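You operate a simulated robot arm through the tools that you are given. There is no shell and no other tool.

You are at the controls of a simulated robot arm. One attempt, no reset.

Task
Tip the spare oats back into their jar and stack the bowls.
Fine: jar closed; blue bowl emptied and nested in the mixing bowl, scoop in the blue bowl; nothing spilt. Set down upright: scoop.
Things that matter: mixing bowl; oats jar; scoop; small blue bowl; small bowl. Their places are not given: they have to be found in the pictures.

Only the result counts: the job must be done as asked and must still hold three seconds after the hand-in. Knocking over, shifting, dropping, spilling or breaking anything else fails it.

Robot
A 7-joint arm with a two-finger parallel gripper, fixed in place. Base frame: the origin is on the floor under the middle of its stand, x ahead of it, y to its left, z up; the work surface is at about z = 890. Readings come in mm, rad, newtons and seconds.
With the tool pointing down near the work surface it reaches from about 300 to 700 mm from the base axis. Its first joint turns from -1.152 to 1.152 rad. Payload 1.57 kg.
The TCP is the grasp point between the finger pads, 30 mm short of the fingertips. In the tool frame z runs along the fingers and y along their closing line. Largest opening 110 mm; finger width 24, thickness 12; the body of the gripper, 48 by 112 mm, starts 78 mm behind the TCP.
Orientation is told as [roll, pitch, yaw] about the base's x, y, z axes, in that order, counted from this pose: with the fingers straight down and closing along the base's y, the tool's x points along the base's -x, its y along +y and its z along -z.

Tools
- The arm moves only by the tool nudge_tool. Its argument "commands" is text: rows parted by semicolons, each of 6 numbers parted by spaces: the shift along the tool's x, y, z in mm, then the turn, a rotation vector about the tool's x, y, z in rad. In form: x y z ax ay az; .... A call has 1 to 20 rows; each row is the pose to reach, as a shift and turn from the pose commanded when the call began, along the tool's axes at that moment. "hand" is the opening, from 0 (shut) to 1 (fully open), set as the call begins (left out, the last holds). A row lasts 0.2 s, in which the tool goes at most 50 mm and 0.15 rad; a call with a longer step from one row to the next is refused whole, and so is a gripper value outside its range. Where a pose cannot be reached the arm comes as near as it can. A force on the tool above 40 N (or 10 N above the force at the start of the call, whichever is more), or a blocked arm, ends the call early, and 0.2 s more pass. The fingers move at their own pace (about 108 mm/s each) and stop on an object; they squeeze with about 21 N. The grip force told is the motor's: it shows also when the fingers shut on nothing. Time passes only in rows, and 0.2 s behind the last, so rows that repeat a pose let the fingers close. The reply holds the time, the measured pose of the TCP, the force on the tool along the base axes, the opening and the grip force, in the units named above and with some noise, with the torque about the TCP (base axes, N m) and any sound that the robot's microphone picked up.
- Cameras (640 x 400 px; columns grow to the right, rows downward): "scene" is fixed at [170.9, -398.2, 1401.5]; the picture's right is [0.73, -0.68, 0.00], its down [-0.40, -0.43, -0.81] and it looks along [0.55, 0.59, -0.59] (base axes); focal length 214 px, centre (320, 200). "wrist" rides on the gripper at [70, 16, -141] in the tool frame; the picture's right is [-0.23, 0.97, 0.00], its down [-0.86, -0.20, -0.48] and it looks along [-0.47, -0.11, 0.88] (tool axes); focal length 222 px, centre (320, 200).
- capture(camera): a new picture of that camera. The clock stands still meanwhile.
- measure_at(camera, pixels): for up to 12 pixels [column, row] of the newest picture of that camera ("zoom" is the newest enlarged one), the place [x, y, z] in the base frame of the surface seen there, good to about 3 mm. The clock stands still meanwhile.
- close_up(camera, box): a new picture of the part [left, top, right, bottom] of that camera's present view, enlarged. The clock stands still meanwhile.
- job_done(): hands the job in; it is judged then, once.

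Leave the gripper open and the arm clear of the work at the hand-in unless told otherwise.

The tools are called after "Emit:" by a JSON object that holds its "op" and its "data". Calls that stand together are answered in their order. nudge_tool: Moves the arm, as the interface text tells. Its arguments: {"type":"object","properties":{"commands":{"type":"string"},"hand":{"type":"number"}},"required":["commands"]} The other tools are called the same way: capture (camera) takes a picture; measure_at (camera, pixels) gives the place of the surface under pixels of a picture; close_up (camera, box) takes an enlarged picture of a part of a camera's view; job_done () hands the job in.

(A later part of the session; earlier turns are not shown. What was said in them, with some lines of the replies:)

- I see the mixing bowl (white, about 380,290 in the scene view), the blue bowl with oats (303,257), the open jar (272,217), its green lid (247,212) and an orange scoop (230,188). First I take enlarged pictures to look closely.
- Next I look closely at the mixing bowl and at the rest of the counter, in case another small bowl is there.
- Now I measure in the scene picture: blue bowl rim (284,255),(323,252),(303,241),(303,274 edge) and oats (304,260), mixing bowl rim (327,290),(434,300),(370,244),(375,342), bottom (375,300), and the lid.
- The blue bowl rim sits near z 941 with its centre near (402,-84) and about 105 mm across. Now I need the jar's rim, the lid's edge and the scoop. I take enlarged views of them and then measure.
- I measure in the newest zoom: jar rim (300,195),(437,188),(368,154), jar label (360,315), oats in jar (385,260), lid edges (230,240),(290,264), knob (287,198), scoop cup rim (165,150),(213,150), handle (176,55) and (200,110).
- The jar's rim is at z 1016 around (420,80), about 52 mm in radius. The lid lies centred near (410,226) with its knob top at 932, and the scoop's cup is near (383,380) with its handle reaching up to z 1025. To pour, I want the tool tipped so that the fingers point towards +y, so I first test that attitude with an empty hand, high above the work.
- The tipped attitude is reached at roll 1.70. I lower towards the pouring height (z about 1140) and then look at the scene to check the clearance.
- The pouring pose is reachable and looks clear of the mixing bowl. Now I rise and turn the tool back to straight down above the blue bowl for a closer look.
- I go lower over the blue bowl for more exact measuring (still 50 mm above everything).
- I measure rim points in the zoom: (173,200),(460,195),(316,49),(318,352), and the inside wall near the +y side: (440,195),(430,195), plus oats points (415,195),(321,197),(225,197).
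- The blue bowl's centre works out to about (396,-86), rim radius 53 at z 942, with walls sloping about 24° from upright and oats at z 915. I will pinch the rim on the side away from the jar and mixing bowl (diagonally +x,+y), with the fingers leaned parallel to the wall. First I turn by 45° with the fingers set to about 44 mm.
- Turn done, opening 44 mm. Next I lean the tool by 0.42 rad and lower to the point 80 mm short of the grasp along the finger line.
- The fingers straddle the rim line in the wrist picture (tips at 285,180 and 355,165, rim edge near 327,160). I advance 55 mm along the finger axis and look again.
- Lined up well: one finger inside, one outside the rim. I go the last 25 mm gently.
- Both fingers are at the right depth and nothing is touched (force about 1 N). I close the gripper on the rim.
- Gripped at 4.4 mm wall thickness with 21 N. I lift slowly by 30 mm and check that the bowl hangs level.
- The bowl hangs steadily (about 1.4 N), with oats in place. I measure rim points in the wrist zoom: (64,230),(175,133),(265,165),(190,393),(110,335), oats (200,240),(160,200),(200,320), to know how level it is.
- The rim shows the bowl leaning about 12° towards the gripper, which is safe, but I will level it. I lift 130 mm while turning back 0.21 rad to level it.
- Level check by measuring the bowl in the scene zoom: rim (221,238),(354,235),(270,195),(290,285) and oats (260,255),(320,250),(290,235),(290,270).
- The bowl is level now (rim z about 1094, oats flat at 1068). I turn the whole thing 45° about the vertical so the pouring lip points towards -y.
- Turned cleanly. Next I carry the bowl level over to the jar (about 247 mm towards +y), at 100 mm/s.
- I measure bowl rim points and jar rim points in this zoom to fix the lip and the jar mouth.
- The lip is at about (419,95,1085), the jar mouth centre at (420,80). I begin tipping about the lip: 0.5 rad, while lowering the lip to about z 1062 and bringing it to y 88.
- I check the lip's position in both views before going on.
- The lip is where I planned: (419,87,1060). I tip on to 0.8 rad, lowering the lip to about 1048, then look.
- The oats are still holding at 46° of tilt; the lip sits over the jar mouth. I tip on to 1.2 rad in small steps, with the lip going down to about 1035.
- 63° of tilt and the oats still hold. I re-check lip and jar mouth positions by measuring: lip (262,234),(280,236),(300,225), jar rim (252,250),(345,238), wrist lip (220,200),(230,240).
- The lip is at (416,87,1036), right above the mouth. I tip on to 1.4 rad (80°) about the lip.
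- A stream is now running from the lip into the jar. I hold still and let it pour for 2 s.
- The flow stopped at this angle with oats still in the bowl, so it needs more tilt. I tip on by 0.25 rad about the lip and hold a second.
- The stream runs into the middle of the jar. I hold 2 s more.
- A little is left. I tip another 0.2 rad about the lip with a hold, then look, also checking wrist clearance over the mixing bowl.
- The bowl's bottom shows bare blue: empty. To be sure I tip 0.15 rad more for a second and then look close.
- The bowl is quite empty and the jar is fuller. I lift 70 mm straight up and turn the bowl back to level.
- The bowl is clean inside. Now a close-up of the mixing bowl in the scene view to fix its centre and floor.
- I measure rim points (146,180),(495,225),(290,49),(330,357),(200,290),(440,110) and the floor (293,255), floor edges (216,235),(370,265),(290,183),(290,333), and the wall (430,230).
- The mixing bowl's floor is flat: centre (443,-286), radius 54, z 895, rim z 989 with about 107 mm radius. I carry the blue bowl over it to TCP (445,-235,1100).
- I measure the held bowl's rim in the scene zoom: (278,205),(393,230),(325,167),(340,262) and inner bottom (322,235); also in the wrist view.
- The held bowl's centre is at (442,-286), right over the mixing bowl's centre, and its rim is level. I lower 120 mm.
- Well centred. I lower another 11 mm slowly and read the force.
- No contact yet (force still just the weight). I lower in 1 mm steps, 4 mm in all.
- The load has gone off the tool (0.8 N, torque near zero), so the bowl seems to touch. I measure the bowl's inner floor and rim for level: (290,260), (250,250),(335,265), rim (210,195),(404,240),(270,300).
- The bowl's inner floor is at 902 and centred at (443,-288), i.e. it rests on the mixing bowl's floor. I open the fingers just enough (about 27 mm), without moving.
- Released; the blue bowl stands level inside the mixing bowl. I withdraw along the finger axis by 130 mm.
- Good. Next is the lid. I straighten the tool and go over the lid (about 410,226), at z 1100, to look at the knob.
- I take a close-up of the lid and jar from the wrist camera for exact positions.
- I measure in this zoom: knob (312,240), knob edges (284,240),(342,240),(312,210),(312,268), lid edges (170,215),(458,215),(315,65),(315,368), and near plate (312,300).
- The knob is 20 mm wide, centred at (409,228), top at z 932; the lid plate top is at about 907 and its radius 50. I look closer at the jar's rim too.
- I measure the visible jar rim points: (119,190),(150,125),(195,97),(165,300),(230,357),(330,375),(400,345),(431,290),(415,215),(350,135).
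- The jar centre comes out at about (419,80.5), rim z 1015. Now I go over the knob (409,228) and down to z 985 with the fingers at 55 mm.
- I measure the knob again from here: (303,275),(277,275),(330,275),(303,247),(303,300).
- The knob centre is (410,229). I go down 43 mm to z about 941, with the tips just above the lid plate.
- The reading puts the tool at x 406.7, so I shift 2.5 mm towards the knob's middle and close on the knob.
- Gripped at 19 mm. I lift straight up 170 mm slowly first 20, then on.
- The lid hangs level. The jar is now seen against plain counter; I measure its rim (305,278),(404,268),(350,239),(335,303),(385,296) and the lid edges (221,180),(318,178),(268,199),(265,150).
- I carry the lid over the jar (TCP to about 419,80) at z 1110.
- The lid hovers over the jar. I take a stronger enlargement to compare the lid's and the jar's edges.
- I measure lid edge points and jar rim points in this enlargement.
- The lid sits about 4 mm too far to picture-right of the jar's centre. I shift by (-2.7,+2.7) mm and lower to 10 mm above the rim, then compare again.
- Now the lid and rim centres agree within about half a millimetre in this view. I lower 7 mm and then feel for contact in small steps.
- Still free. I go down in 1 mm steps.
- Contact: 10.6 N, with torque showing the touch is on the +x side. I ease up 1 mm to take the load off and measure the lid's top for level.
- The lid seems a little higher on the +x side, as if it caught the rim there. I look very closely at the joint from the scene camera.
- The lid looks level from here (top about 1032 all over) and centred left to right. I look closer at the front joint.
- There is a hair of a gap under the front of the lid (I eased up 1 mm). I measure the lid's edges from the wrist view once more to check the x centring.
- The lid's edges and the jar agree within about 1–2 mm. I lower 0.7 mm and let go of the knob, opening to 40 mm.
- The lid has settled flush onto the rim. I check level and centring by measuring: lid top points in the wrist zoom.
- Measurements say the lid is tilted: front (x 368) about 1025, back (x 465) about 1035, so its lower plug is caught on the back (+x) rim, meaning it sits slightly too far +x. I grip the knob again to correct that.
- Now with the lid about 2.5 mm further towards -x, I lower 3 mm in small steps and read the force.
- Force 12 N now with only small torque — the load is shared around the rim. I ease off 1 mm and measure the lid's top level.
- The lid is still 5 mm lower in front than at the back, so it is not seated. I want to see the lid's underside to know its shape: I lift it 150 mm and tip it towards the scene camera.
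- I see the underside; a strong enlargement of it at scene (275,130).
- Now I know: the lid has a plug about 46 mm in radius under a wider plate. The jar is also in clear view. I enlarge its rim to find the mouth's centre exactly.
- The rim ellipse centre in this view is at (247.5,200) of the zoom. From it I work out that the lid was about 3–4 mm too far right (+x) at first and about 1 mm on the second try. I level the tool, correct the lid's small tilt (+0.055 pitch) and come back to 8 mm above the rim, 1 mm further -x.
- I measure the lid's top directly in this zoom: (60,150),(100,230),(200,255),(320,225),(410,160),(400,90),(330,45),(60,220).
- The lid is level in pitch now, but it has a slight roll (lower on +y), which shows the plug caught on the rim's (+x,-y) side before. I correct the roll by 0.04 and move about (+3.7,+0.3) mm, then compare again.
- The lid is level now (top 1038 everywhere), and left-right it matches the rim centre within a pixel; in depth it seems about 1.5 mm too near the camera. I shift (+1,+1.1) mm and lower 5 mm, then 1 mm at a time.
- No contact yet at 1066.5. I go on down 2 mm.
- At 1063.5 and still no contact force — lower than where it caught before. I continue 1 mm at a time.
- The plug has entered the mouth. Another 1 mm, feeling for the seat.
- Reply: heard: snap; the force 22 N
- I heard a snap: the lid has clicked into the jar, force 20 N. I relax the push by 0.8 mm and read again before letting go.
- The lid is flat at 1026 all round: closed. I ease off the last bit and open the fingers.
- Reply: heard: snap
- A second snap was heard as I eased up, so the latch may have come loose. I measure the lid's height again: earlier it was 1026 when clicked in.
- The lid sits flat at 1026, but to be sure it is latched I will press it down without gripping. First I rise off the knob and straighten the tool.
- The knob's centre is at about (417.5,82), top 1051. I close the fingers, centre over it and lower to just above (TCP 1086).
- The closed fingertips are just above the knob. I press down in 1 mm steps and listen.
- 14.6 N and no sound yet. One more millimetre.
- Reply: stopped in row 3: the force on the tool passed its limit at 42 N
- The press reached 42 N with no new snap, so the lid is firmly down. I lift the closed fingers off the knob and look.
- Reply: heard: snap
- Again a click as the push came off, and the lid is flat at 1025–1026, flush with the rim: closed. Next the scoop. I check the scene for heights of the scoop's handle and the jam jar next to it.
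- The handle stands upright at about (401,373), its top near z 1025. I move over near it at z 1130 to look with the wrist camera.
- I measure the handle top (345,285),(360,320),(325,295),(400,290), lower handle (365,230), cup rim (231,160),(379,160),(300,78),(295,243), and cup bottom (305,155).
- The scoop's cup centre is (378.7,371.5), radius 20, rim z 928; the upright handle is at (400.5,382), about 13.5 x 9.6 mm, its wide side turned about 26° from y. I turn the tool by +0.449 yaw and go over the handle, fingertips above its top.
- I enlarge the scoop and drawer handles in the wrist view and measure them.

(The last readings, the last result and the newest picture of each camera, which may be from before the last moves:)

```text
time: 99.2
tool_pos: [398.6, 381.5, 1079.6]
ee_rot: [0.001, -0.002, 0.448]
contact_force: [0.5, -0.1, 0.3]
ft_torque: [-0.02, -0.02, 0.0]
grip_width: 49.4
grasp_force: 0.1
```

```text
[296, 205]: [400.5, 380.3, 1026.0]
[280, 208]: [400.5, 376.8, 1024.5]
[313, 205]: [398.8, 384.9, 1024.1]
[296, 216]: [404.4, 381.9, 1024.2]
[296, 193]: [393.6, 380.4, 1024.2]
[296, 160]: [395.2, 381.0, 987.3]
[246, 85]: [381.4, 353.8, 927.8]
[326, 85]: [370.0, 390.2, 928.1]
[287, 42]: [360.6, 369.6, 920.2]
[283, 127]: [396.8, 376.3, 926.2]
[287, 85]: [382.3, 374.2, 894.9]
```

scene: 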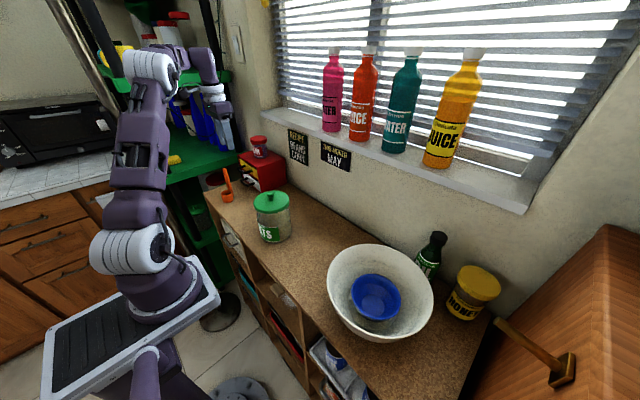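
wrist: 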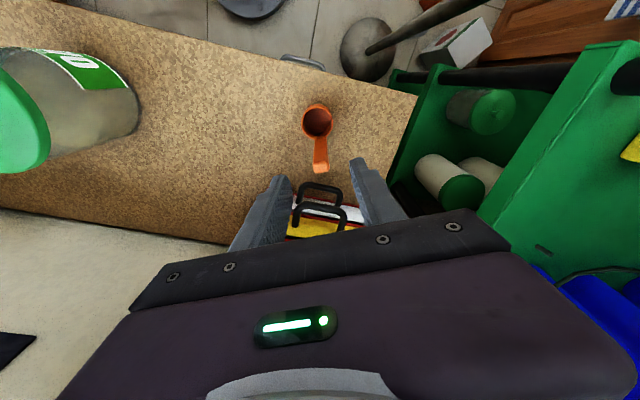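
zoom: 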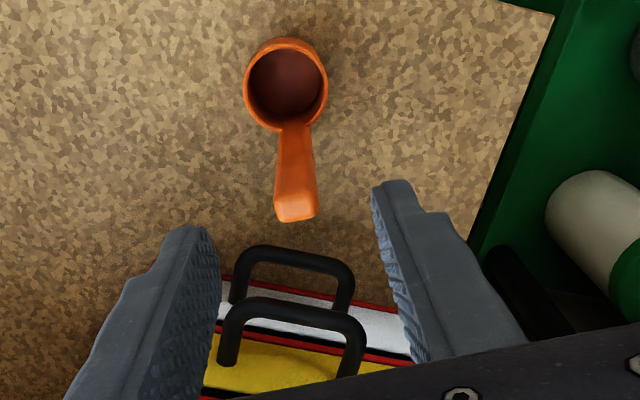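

The handle's centre is (400,381). I go down 80 mm so that the fingers straddle the upper handle (tips at z 970), then check.

Emit:
{"op": "nudge_tool", "data": {"commands": "-1 -1 15 0 0 0; -1 -1 35 0 0 0; -1 -1 55 0 0 0; -1 -1 72 0 0 0; -1 -1 80 0 0 0; -1 -1 80 0 0 0"}}

Emit:
{"op": "close_up", "data": {"camera": "wrist", "box": [240, 70, 400, 230]}}

Emit:
{"op": "close_up", "data": {"camera": "scene", "box": [190, 130, 290, 230]}}

```text
time: 100.6
tool_pos: [400.9, 380.1, 999.3]
ee_rot: [0.001, -0.002, 0.45]
contact_force: [-0.6, -0.2, 1.2]
ft_torque: [0.01, 0.0, -0.02]
grip_width: 49.4
grasp_force: 0.1
```

```text
2.50 times, centred on (320, 150) of wrist
```

zoom: 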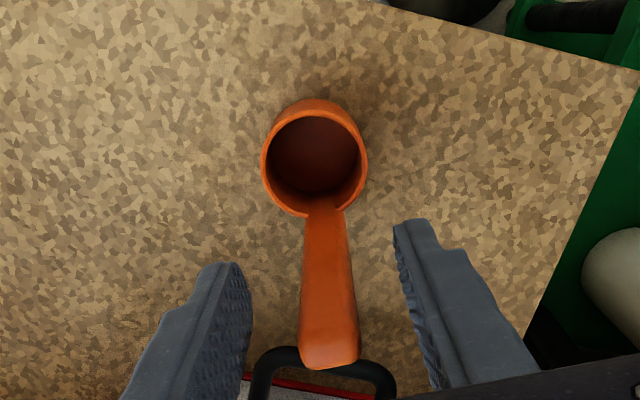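

```text
4.00 times, centred on (240, 180) of scene
```

zoom: 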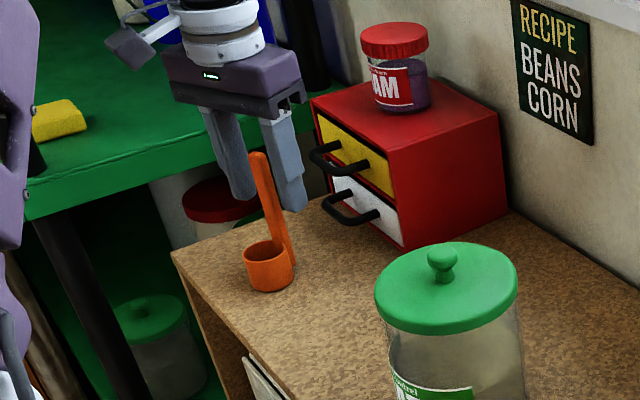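

The handle stands between the fingers. I close on it.

Emit:
{"op": "nudge_tool", "data": {"commands": "0 0 0 0 0 0; 0 0 0 0 0 0; 0 0 0 0 0 0; 0 0 0 0 0 0", "hand": 0}}

Emit:
{"op": "close_up", "data": {"camera": "wrist", "box": [240, 70, 400, 230]}}

Emit:
{"op": "close_up", "data": {"camera": "scene", "box": [190, 130, 290, 230]}}

```text
time: 101.6
tool_pos: [400.5, 380.0, 998.8]
ee_rot: [-0.002, -0.002, 0.45]
contact_force: [-0.7, 0.0, 0.2]
ft_torque: [0.0, 0.05, 0.01]
grip_width: 15.4
grasp_force: 20.7
```

```text
2.50 times, centred on (320, 150) of wrist
```

zoom: 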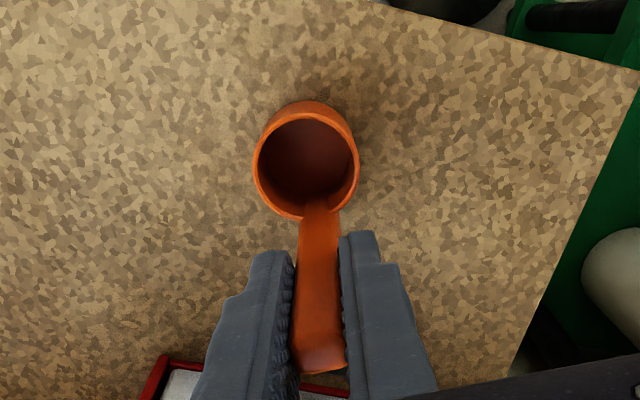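

```text
4.00 times, centred on (240, 180) of scene
```

zoom: 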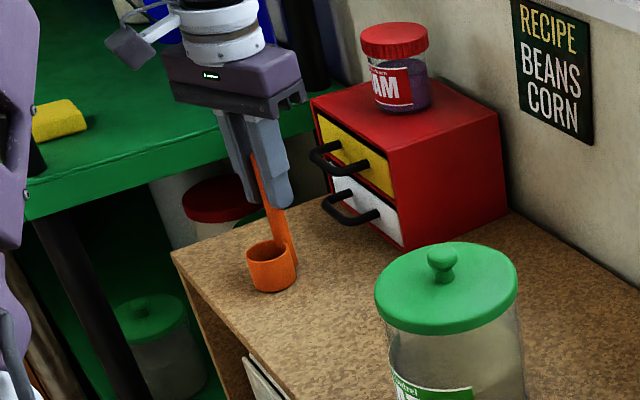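

Gripped (15.4 mm). I lift 25 mm and check whether the scoop hangs upright.

Emit:
{"op": "nudge_tool", "data": {"commands": "0 0 -4 0 0 0; 0 0 -12 0 0 0; 0 0 -25 0 0 0; 0 0 -25 0 0 0"}}

Emit:
{"op": "close_up", "data": {"camera": "wrist", "box": [270, 90, 370, 180]}}

Emit:
{"op": "close_up", "data": {"camera": "scene", "box": [210, 150, 260, 210]}}

```text
time: 102.6
tool_pos: [402.0, 380.9, 1024.8]
ee_rot: [-0.001, -0.001, 0.447]
contact_force: [-1.1, -1.0, -0.6]
ft_torque: [-0.01, -0.01, 0.01]
grip_width: 15.5
grasp_force: 21.2
```

```text
4.44 times, centred on (320, 135) of wrist
```

zoom: 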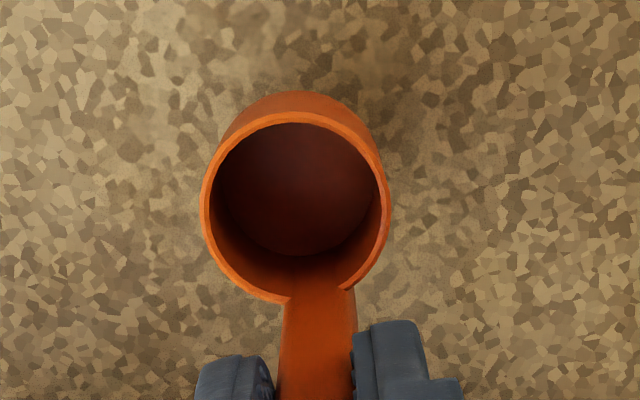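

```text
6.67 times, centred on (235, 180) of scene
```

zoom: 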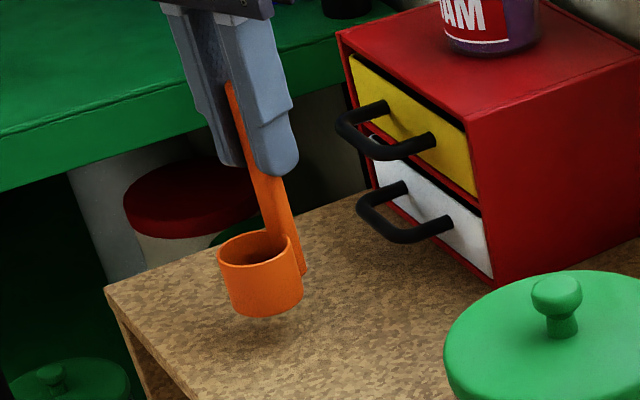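

I measure the cup rim's heights in the scene zoom: (219,254),(298,240),(255,234),(262,266), and via the wrist view.

Emit:
{"op": "measure_at", "data": {"camera": "zoom", "pixels": [[220, 256], [297, 241], [250, 235], [265, 264], [235, 262], [290, 252], [235, 300], [265, 316], [300, 295], [260, 290], [270, 200], [283, 240]]}}

Emit:
{"op": "close_up", "data": {"camera": "wrist", "box": [270, 90, 370, 180]}}

Emit:
{"op": "measure_at", "data": {"camera": "zoom", "pixels": [[205, 200], [384, 190], [295, 118], [265, 293], [365, 280], [225, 150], [360, 145], [295, 200], [250, 200], [340, 200], [320, 330]]}}

```text
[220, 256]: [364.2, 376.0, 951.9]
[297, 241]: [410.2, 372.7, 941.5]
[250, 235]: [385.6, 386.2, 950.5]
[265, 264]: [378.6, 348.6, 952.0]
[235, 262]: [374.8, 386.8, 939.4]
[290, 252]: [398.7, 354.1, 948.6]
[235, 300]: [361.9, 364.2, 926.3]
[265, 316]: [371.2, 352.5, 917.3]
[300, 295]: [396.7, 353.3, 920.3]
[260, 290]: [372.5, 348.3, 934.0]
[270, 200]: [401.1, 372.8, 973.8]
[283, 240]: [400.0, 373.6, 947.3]
```

```text
4.44 times, centred on (320, 135) of wrist
```

zoom: 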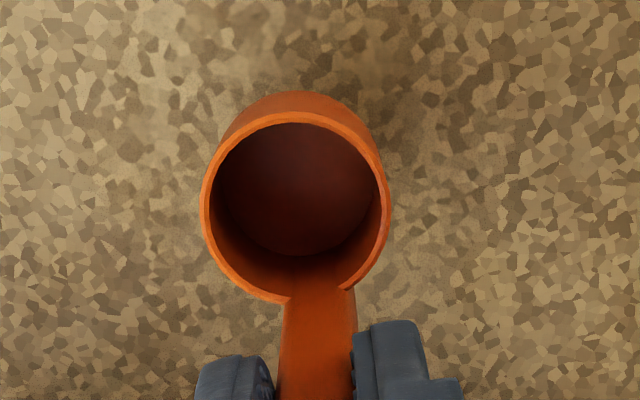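

```text
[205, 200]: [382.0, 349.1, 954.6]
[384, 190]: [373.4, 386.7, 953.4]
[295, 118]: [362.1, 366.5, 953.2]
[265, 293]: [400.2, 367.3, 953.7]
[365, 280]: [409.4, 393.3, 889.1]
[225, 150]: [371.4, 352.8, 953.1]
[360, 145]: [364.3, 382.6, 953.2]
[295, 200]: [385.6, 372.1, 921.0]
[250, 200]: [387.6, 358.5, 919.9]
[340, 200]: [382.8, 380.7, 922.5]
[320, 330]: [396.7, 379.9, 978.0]
```

The cup hangs level (rim 953.5 all round); its centre is about 25 mm from the handle. Now I measure the blue bowl's present place in the scene view.

Emit:
{"op": "close_up", "data": {"camera": "scene", "box": [340, 260, 415, 330]}}

Emit:
{"op": "measure_at", "data": {"camera": "zoom", "pixels": [[300, 220], [255, 210], [345, 235], [300, 180], [300, 260], [190, 170], [465, 215], [330, 90], [290, 318], [400, 110]]}}

```text
5.71 times, centred on (378, 295) of scene
```

zoom: 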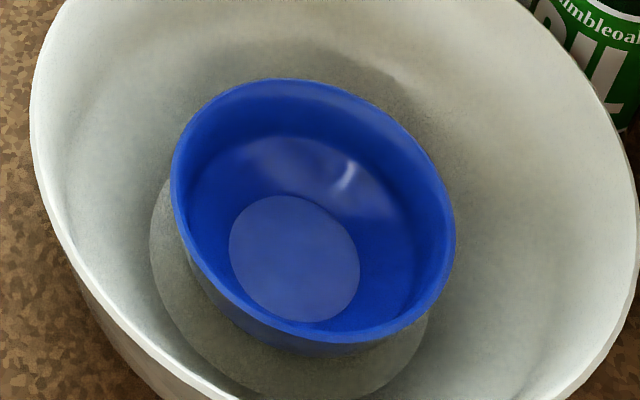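

```text
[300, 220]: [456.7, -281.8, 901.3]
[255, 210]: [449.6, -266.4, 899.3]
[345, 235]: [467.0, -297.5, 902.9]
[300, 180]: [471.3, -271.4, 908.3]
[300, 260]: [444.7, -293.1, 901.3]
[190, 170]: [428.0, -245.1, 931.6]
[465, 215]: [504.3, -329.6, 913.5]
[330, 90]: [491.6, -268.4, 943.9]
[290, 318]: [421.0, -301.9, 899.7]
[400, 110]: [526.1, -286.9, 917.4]
```

I measure the floor disc's edges: (233,245),(356,275),(285,199),(305,319) and centre (294,259), rim (174,180),(453,250),(300,82),(310,335).

Emit:
{"op": "measure_at", "data": {"camera": "zoom", "pixels": [[235, 245], [354, 275], [285, 200], [305, 316], [294, 259], [174, 185], [452, 250], [290, 82], [320, 336], [420, 145], [200, 260]]}}

```text
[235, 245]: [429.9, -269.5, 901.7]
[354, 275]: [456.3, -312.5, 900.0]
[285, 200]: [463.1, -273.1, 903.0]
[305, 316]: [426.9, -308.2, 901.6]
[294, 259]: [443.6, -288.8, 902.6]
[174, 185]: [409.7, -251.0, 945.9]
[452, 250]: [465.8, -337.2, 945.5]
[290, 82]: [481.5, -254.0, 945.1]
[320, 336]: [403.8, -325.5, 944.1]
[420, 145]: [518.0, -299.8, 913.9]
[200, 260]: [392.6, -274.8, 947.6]
```

The blue bowl's floor is centred at (443.7,-290.6), radius 25, z 902. I lift the scoop to z 1190 so that it passes well above the jar's knob (1051).

Emit:
{"op": "nudge_tool", "data": {"commands": "0 0 -15 0 0 0; 0 0 -45 0 0 0; 0 0 -80 0 0 0; 0 0 -115 0 0 0; 0 0 -145 0 0 0; 0 0 -160 0 0 0; 0 0 -166 0 0 0; 0 0 -166 0 0 0"}}

```text
time: 104.4
tool_pos: [400.9, 381.4, 1187.4]
ee_rot: [0.001, -0.001, 0.448]
contact_force: [0.7, 0.7, -0.6]
ft_torque: [-0.01, -0.02, 0.0]
grip_width: 15.1
grasp_force: 20.9
```

Now I carry it at this height over to above the bowls (TCP about 463,-278).

Emit:
{"op": "nudge_tool", "data": {"commands": "4.6 -12.4 0 0 0 0; 13.8 -37.3 0 0 0 0; 27.6 -74.5 0 0 0 0; 41.4 -111.8 0 0 0 0; 55.2 -149.1 0 0 0 0; 69.1 -186.4 0 0 0 0; 82.9 -223.6 0 0 0 0; 96.7 -260.9 0 0 0 0; 110.5 -298.2 0 0 0 0; 124.3 -335.4 0 0 0 0; 138.1 -372.7 0 0 0 0; 151.9 -410 0 0 0 0; 165.7 -447.3 0 0 0 0; 179.6 -484.5 0 0 0 0; 193.4 -521.8 0 0 0 0; 207.2 -559.1 0 0 0 0; 218.7 -590.1 0 0 0 0; 226.7 -611.9 0 0 0 0; 230.2 -621.2 0 0 0 0; 230.2 -621.2 0 0 0 0"}}

Emit:
{"op": "capture", "data": {"camera": "scene"}}

Emit:
{"op": "capture", "data": {"camera": "wrist"}}

```text
time: 108.6
tool_pos: [462.4, -280.1, 1190.1]
ee_rot: [0.001, -0.002, 0.449]
contact_force: [0.4, -0.2, -1.0]
ft_torque: [-0.02, -0.05, 0.0]
grip_width: 15.6
grasp_force: 21.2
```

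```text
taken
```

scene: 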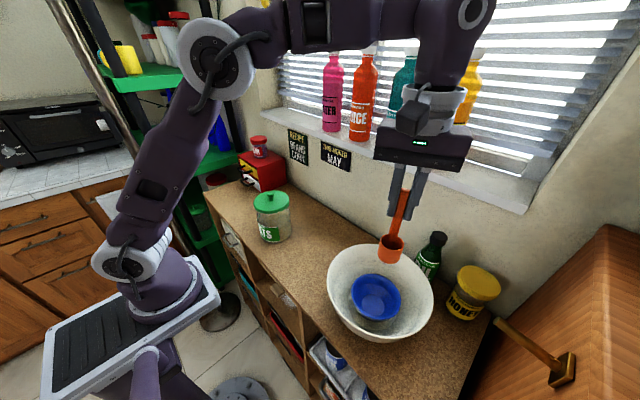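

```text
taken
```

wrist: 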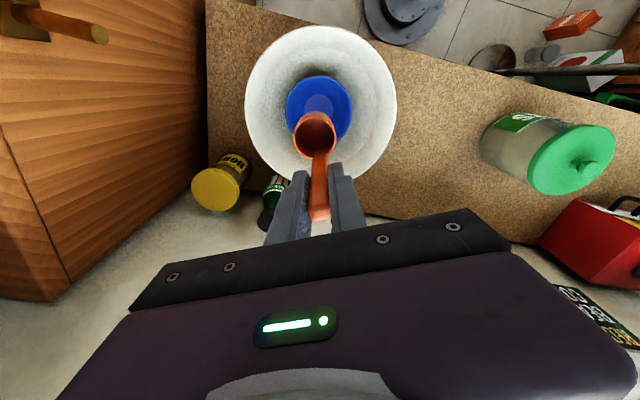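

I measure the cup and the bowl beneath, in enlarged wrist and scene pictures.

Emit:
{"op": "close_up", "data": {"camera": "wrist", "box": [270, 60, 370, 190]}}

Emit:
{"op": "measure_at", "data": {"camera": "zoom", "pixels": [[240, 220], [366, 225], [303, 170], [290, 268], [255, 180], [355, 180], [310, 210]]}}

Emit:
{"op": "close_up", "data": {"camera": "scene", "box": [340, 180, 440, 330]}}

```text
3.08 times, centred on (320, 125) of wrist
```

zoom: 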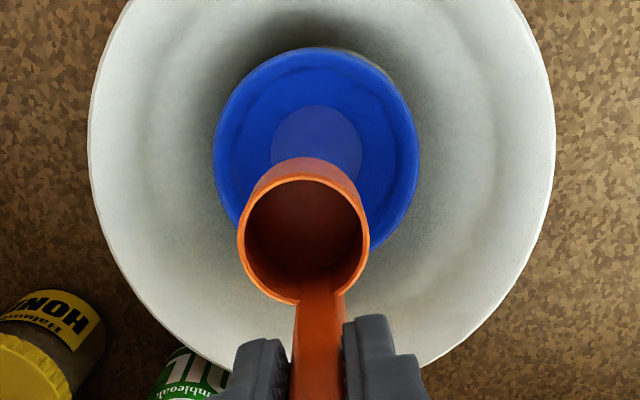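

```text
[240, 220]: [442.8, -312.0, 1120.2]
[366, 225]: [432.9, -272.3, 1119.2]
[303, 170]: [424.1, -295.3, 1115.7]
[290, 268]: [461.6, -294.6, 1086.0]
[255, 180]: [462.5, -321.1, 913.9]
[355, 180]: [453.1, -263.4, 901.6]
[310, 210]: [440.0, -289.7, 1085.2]
```

```text
2.67 times, centred on (390, 255) of scene
```

zoom: 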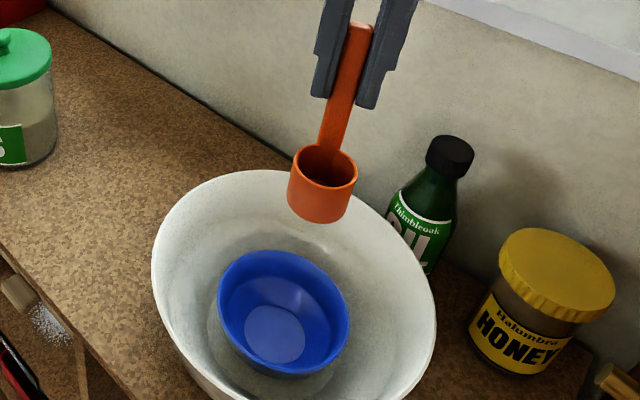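

The cup is right over the blue bowl, off by about 1.5 mm. I correct that and lower 165 mm.

Emit:
{"op": "nudge_tool", "data": {"commands": "-1.4 0.9 8 0 0 0; -1.4 0.9 28 0 0 0; -1.4 0.9 53 0 0 0; -1.4 0.9 78 0 0 0; -1.4 0.9 103 0 0 0; -1.4 0.9 128 0 0 0; -1.4 0.9 148 0 0 0; -1.4 0.9 160 0 0 0; -1.4 0.9 165 0 0 0; -1.4 0.9 165 0 0 0"}}

Emit:
{"op": "close_up", "data": {"camera": "scene", "box": [330, 230, 430, 340]}}

Emit:
{"op": "close_up", "data": {"camera": "wrist", "box": [250, 60, 390, 190]}}

```text
time: 110.8
tool_pos: [465.6, -278.0, 1023.9]
ee_rot: [0.0, -0.002, 0.45]
contact_force: [0.5, 0.8, -0.6]
ft_torque: [0.01, -0.01, 0.04]
grip_width: 15.1
grasp_force: 20.7
```

```text
3.64 times, centred on (380, 285) of scene
```

zoom: 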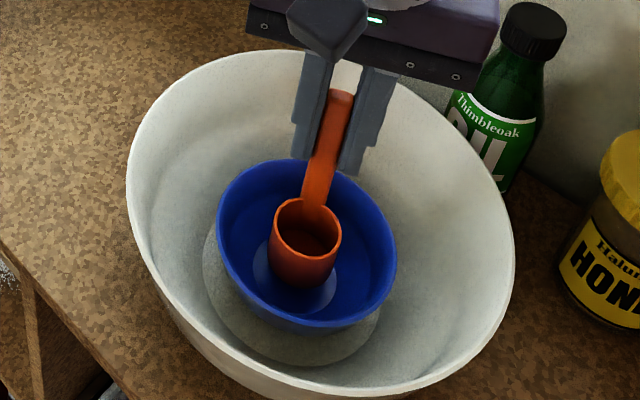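

```text
3.08 times, centred on (320, 125) of wrist
```

zoom: 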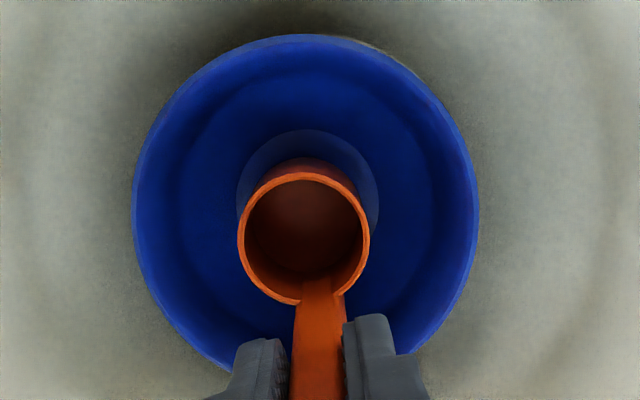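

The cup is well inside the bowl, about 13 mm above its floor. I check the distance between the gripper body and the oil bottle by measuring: cap (535,20), neck (515,60), gripper edge (490,70),(470,60).

Emit:
{"op": "measure_at", "data": {"camera": "scene", "pixels": [[437, 238]]}}

Emit:
{"op": "close_up", "data": {"camera": "scene", "box": [330, 230, 430, 340]}}

Emit:
{"op": "measure_at", "data": {"camera": "zoom", "pixels": [[535, 20], [512, 45], [505, 90], [490, 60], [470, 75], [493, 20], [307, 250], [272, 235], [340, 235], [300, 200], [305, 258], [310, 235]]}}

```text
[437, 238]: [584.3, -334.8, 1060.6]
```

```text
3.64 times, centred on (380, 285) of scene
```

zoom: 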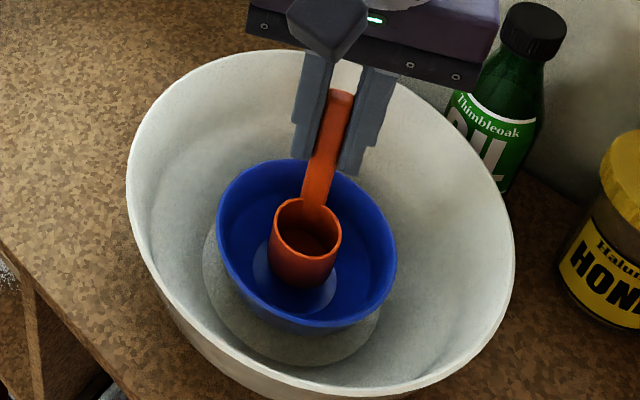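

```text
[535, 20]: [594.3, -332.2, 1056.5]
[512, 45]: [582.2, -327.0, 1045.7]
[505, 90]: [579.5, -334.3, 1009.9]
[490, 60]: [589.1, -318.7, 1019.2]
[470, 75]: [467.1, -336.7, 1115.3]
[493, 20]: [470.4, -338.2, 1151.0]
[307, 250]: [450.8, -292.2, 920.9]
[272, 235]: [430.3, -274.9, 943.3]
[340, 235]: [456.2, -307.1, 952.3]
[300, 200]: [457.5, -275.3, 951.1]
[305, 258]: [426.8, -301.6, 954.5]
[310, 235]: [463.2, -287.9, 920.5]
```

100 mm apart: safe. The cup's centre is at (443,-290.5), right over the floor's centre. I lower 9 mm, then by 1 mm.

Emit:
{"op": "nudge_tool", "data": {"commands": "0 0 4 0 0 0; 0 0 7 0 0 0; 0 0 9 0 0 0; 0 0 9 0 0 0"}}

Emit:
{"op": "nudge_tool", "data": {"commands": "0 0 1 0 0 0; 0 0 2 0 0 0; 0 0 2 0 0 0"}}

```text
time: 111.8
tool_pos: [465.7, -278.3, 1015.6]
ee_rot: [0.0, -0.003, 0.449]
contact_force: [0.2, -0.9, -0.1]
ft_torque: [0.0, 0.0, 0.02]
grip_width: 15.1
grasp_force: 21.0
```

```text
time: 112.6
tool_pos: [464.1, -278.3, 1014.4]
ee_rot: [0.0, -0.001, 0.447]
contact_force: [-0.2, -0.7, -0.2]
ft_torque: [-0.01, 0.01, -0.03]
grip_width: 15.0
grasp_force: 21.1
```

Emit:
{"op": "nudge_tool", "data": {"commands": "0 0 1 0 0 0; 0 0 1.5 0 0 0; 0 0 1.5 0 0 0"}}

Emit:
{"op": "close_up", "data": {"camera": "scene", "box": [345, 260, 415, 325]}}

```text
time: 113.4
tool_pos: [463.9, -278.9, 1012.6]
ee_rot: [-0.001, -0.001, 0.45]
contact_force: [-1.5, -0.7, 3.2]
ft_torque: [-0.11, 0.11, -0.02]
grip_width: 15.4
grasp_force: 21.5
```

```text
6.15 times, centred on (380, 292) of scene
```

zoom: 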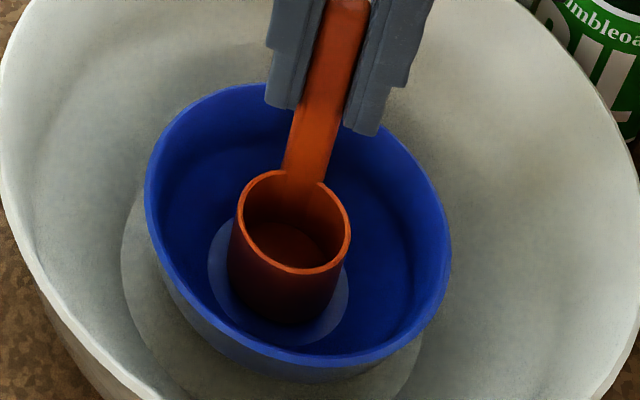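

Touchdown: 3.2 N. The cup stands on the blue bowl's floor. I open the fingers to release the handle.

Emit:
{"op": "nudge_tool", "data": {"commands": "0 0 0 0 0 0; 0 0 0 0 0 0; 0 0 0 0 0 0; 0 0 0 0 0 0", "hand": 0.45}}

Emit:
{"op": "close_up", "data": {"camera": "scene", "box": [335, 230, 425, 325]}}

Emit:
{"op": "close_up", "data": {"camera": "wrist", "box": [240, 60, 400, 220]}}

```text
time: 114.4
tool_pos: [464.1, -278.6, 1012.6]
ee_rot: [0.003, -0.001, 0.448]
contact_force: [0.0, -0.5, -0.7]
ft_torque: [-0.01, -0.01, 0.04]
grip_width: 49.8
grasp_force: 0.2
```

```text
4.21 times, centred on (380, 278) of scene
```

zoom: 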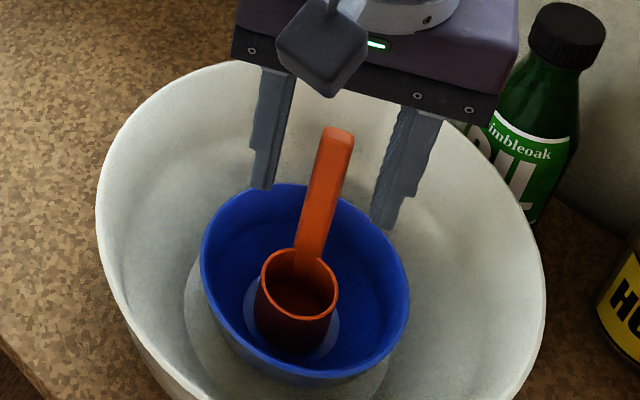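

```text
2.50 times, centred on (320, 140) of wrist
```

zoom: 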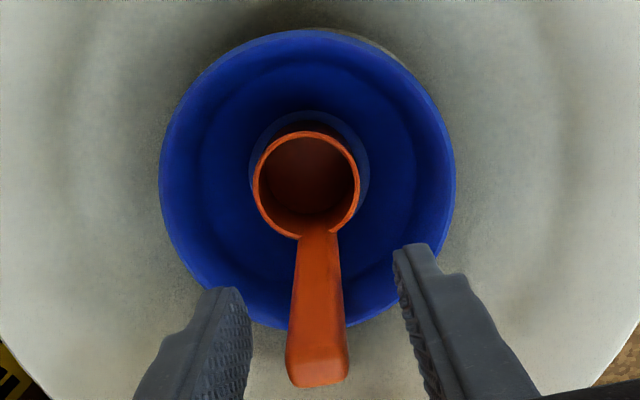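

The scoop stands free and upright between the open fingers. I rise straight up.

Emit:
{"op": "nudge_tool", "data": {"commands": "0 0 -8 0 0 0; 0 0 -25 0 0 0; 0 0 -50 0 0 0; 0 0 -85 0 0 0; 0 0 -125 0 0 0; 0 0 -165 0 0 0; 0 0 -165 0 0 0"}}

Emit:
{"op": "capture", "data": {"camera": "scene"}}

Emit:
{"op": "close_up", "data": {"camera": "scene", "box": [325, 230, 440, 345]}}

Emit:
{"op": "close_up", "data": {"camera": "scene", "box": [215, 170, 335, 270]}}

```text
time: 116.0
tool_pos: [461.2, -278.5, 1177.6]
ee_rot: [0.0, -0.002, 0.45]
contact_force: [0.7, -0.3, -0.3]
ft_torque: [0.03, -0.01, -0.04]
grip_width: 49.4
grasp_force: 0.0
```

```text
taken
```

scene: 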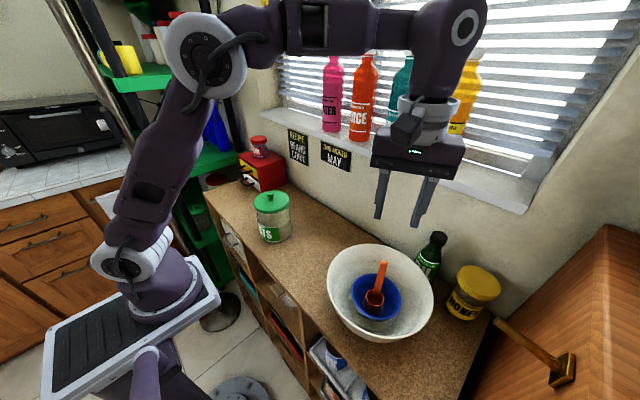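

```text
3.48 times, centred on (382, 288) of scene
```

zoom: 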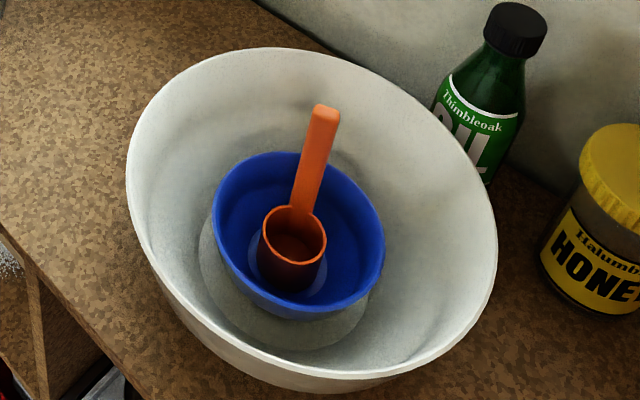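

```text
4.00 times, centred on (275, 220) of scene
```

zoom: 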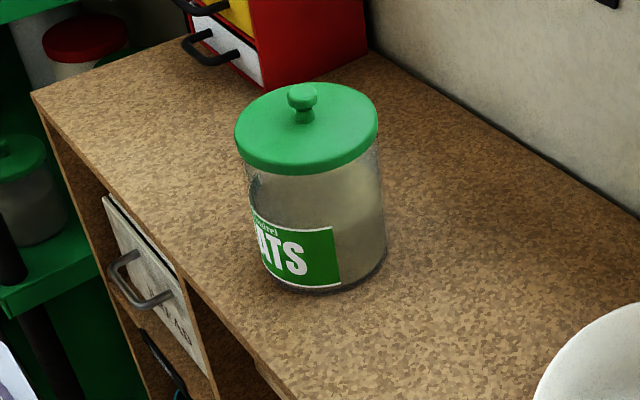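

Everything looks right: jar closed, blue bowl empty in the mixing bowl, scoop standing in it, nothing on the counter. I move the arm away, open, to near its starting pose.

Emit:
{"op": "nudge_tool", "data": {"commands": "-3 12 -10 0 0 0; -11 42 -25 0 0 0.06; -20 73 -40 0 0 0.14; -29 107 -55 0 0 0.22; -38 140 -68 0 0 0.3; -47 172 -80 0 0 0.38; -55 200 -88 0 0 0.449; -58.6 213.8 -90 0 0 0.449; -58.6 213.8 -90 0 0 0.449", "hand": 1}}

Emit:
{"op": "capture", "data": {"camera": "scene"}}

Emit:
{"op": "capture", "data": {"camera": "wrist"}}

```text
time: 118.0
tool_pos: [423.0, -59.6, 1267.9]
ee_rot: [0.001, -0.003, -0.002]
contact_force: [0.0, -0.2, 0.0]
ft_torque: [0.01, -0.02, 0.02]
grip_width: 109.5
grasp_force: 0.0
```

```text
taken
```

scene: 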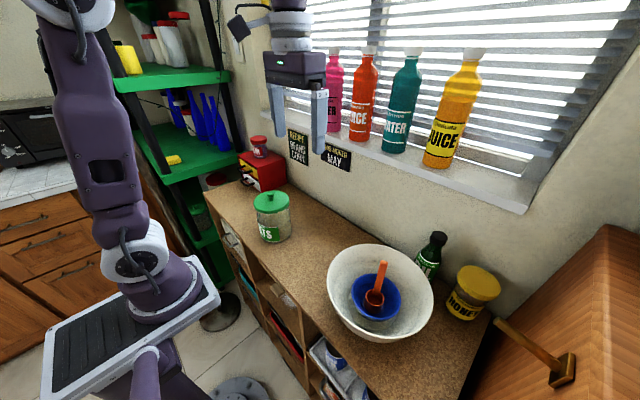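

```text
taken
```

wrist: 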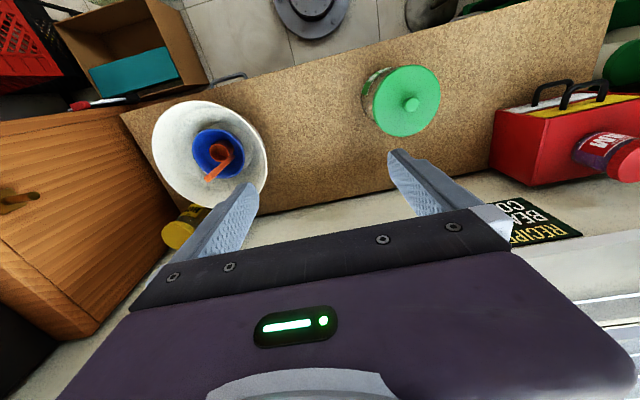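

Last look: close-ups of the bowls and of the jar from both cameras to confirm the scoop is upright and the lid flat.

Emit:
{"op": "close_up", "data": {"camera": "wrist", "box": [140, 90, 280, 220]}}

Emit:
{"op": "close_up", "data": {"camera": "wrist", "box": [350, 50, 450, 150]}}

Emit:
{"op": "close_up", "data": {"camera": "scene", "box": [350, 255, 410, 325]}}

Emit:
{"op": "measure_at", "data": {"camera": "zoom", "pixels": [[257, 215], [365, 220], [305, 180], [310, 262], [270, 250], [350, 252], [370, 50], [340, 130], [310, 225], [190, 150]]}}

```text
3.08 times, centred on (210, 155) of wrist
```

zoom: 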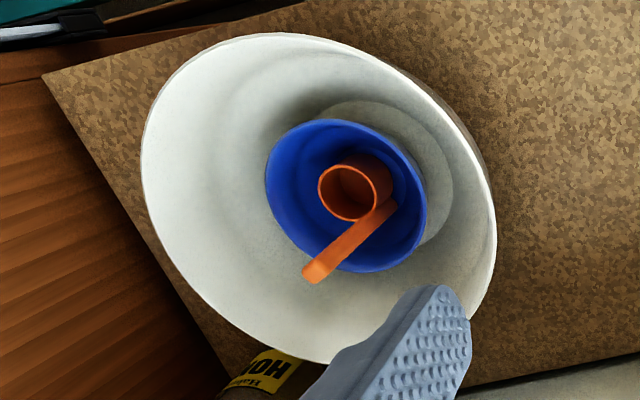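

```text
4.00 times, centred on (400, 100) of wrist
```

zoom: 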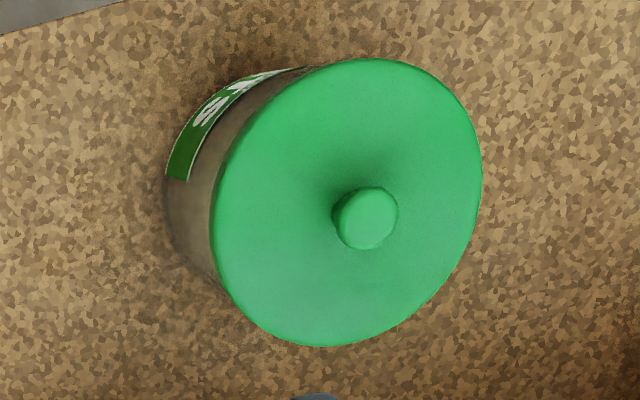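

```text
5.71 times, centred on (380, 290) of scene
```

zoom: 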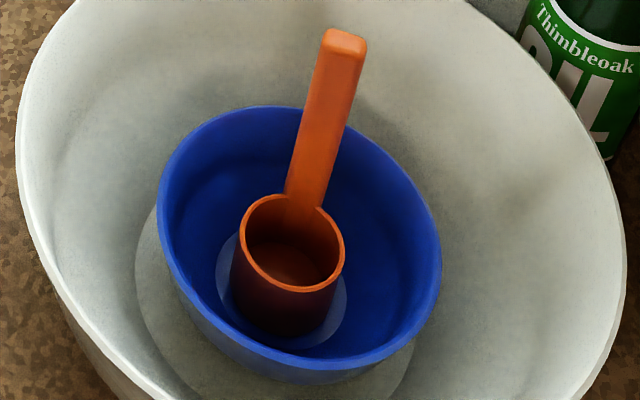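

```text
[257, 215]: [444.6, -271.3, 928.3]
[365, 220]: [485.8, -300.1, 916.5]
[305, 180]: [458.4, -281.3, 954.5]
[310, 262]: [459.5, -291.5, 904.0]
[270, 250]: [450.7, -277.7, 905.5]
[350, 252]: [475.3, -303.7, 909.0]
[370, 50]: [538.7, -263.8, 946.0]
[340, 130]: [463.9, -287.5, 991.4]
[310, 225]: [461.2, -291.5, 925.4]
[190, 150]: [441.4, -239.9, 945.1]
```

I measure the cup rim for level — (242,235),(343,245),(275,197),(300,291) — and the handle top (345,40), after one idle second.

Emit:
{"op": "nudge_tool", "data": {"commands": "0 0 0 0 0 0; 0 0 0 0 0 0; 0 0 0 0 0 0; 0 0 0 0 0 0; 0 0 0 0 0 0"}}

Emit:
{"op": "close_up", "data": {"camera": "scene", "box": [350, 255, 410, 325]}}

Emit:
{"op": "measure_at", "data": {"camera": "zoom", "pixels": [[242, 240], [342, 250], [265, 200], [300, 290], [265, 278], [335, 275], [345, 40], [322, 120], [305, 185], [165, 170], [438, 250]]}}

```text
time: 119.2
tool_pos: [423.4, -60.4, 1268.2]
ee_rot: [0.0, -0.001, 0.001]
contact_force: [-0.2, -0.3, 0.5]
ft_torque: [-0.01, 0.0, 0.0]
grip_width: 110.2
grasp_force: 0.0
```

```text
5.71 times, centred on (380, 290) of scene
```

zoom: 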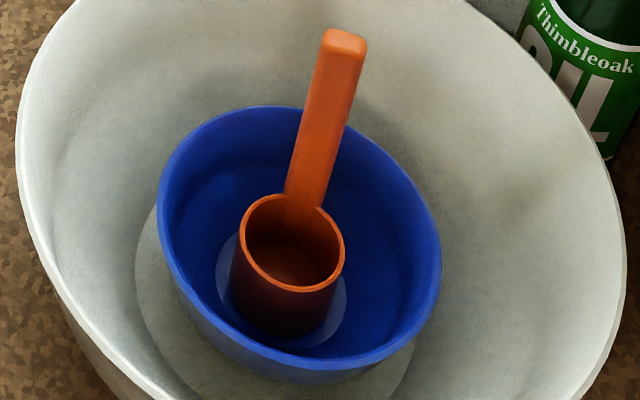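

```text
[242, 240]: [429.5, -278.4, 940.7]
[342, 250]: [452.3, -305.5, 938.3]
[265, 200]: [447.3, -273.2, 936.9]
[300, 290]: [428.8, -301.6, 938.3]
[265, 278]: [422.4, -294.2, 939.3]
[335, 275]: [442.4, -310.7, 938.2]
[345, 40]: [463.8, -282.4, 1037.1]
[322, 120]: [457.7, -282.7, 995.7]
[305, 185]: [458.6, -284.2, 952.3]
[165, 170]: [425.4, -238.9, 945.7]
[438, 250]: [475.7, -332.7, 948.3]
```

All is at rest: the cup rim is level at z 938 in the blue bowl, the handle upright to z 1037, the blue bowl nested and empty, the jar lid flat and seated, and no spill visible. The gripper is open and the arm clear, so I hand the job in.

Emit:
{"op": "job_done", "data": {}}

```text
The job is handed in.
```

The oats are back in their jar with the lid on, the empty blue bowl sits in the mixing bowl, and the scoop stands upright in the blue bowl. I saw nothing spilt on the counter. The job is handed in, with the arm clear and the gripper open. No verdict has come back.

- **Jar lid:** this is the part I am least sure of. The lid caught on the rim twice before it seated. When it did, I heard a snap, then two more snaps as I took the load off it. It ended flat and flush with the rim, but I did not pull on it to check that it is latched.
- **"Small bowl":** your list names both a small blue bowl and a small bowl. I found only the blue one and took both names to mean it.
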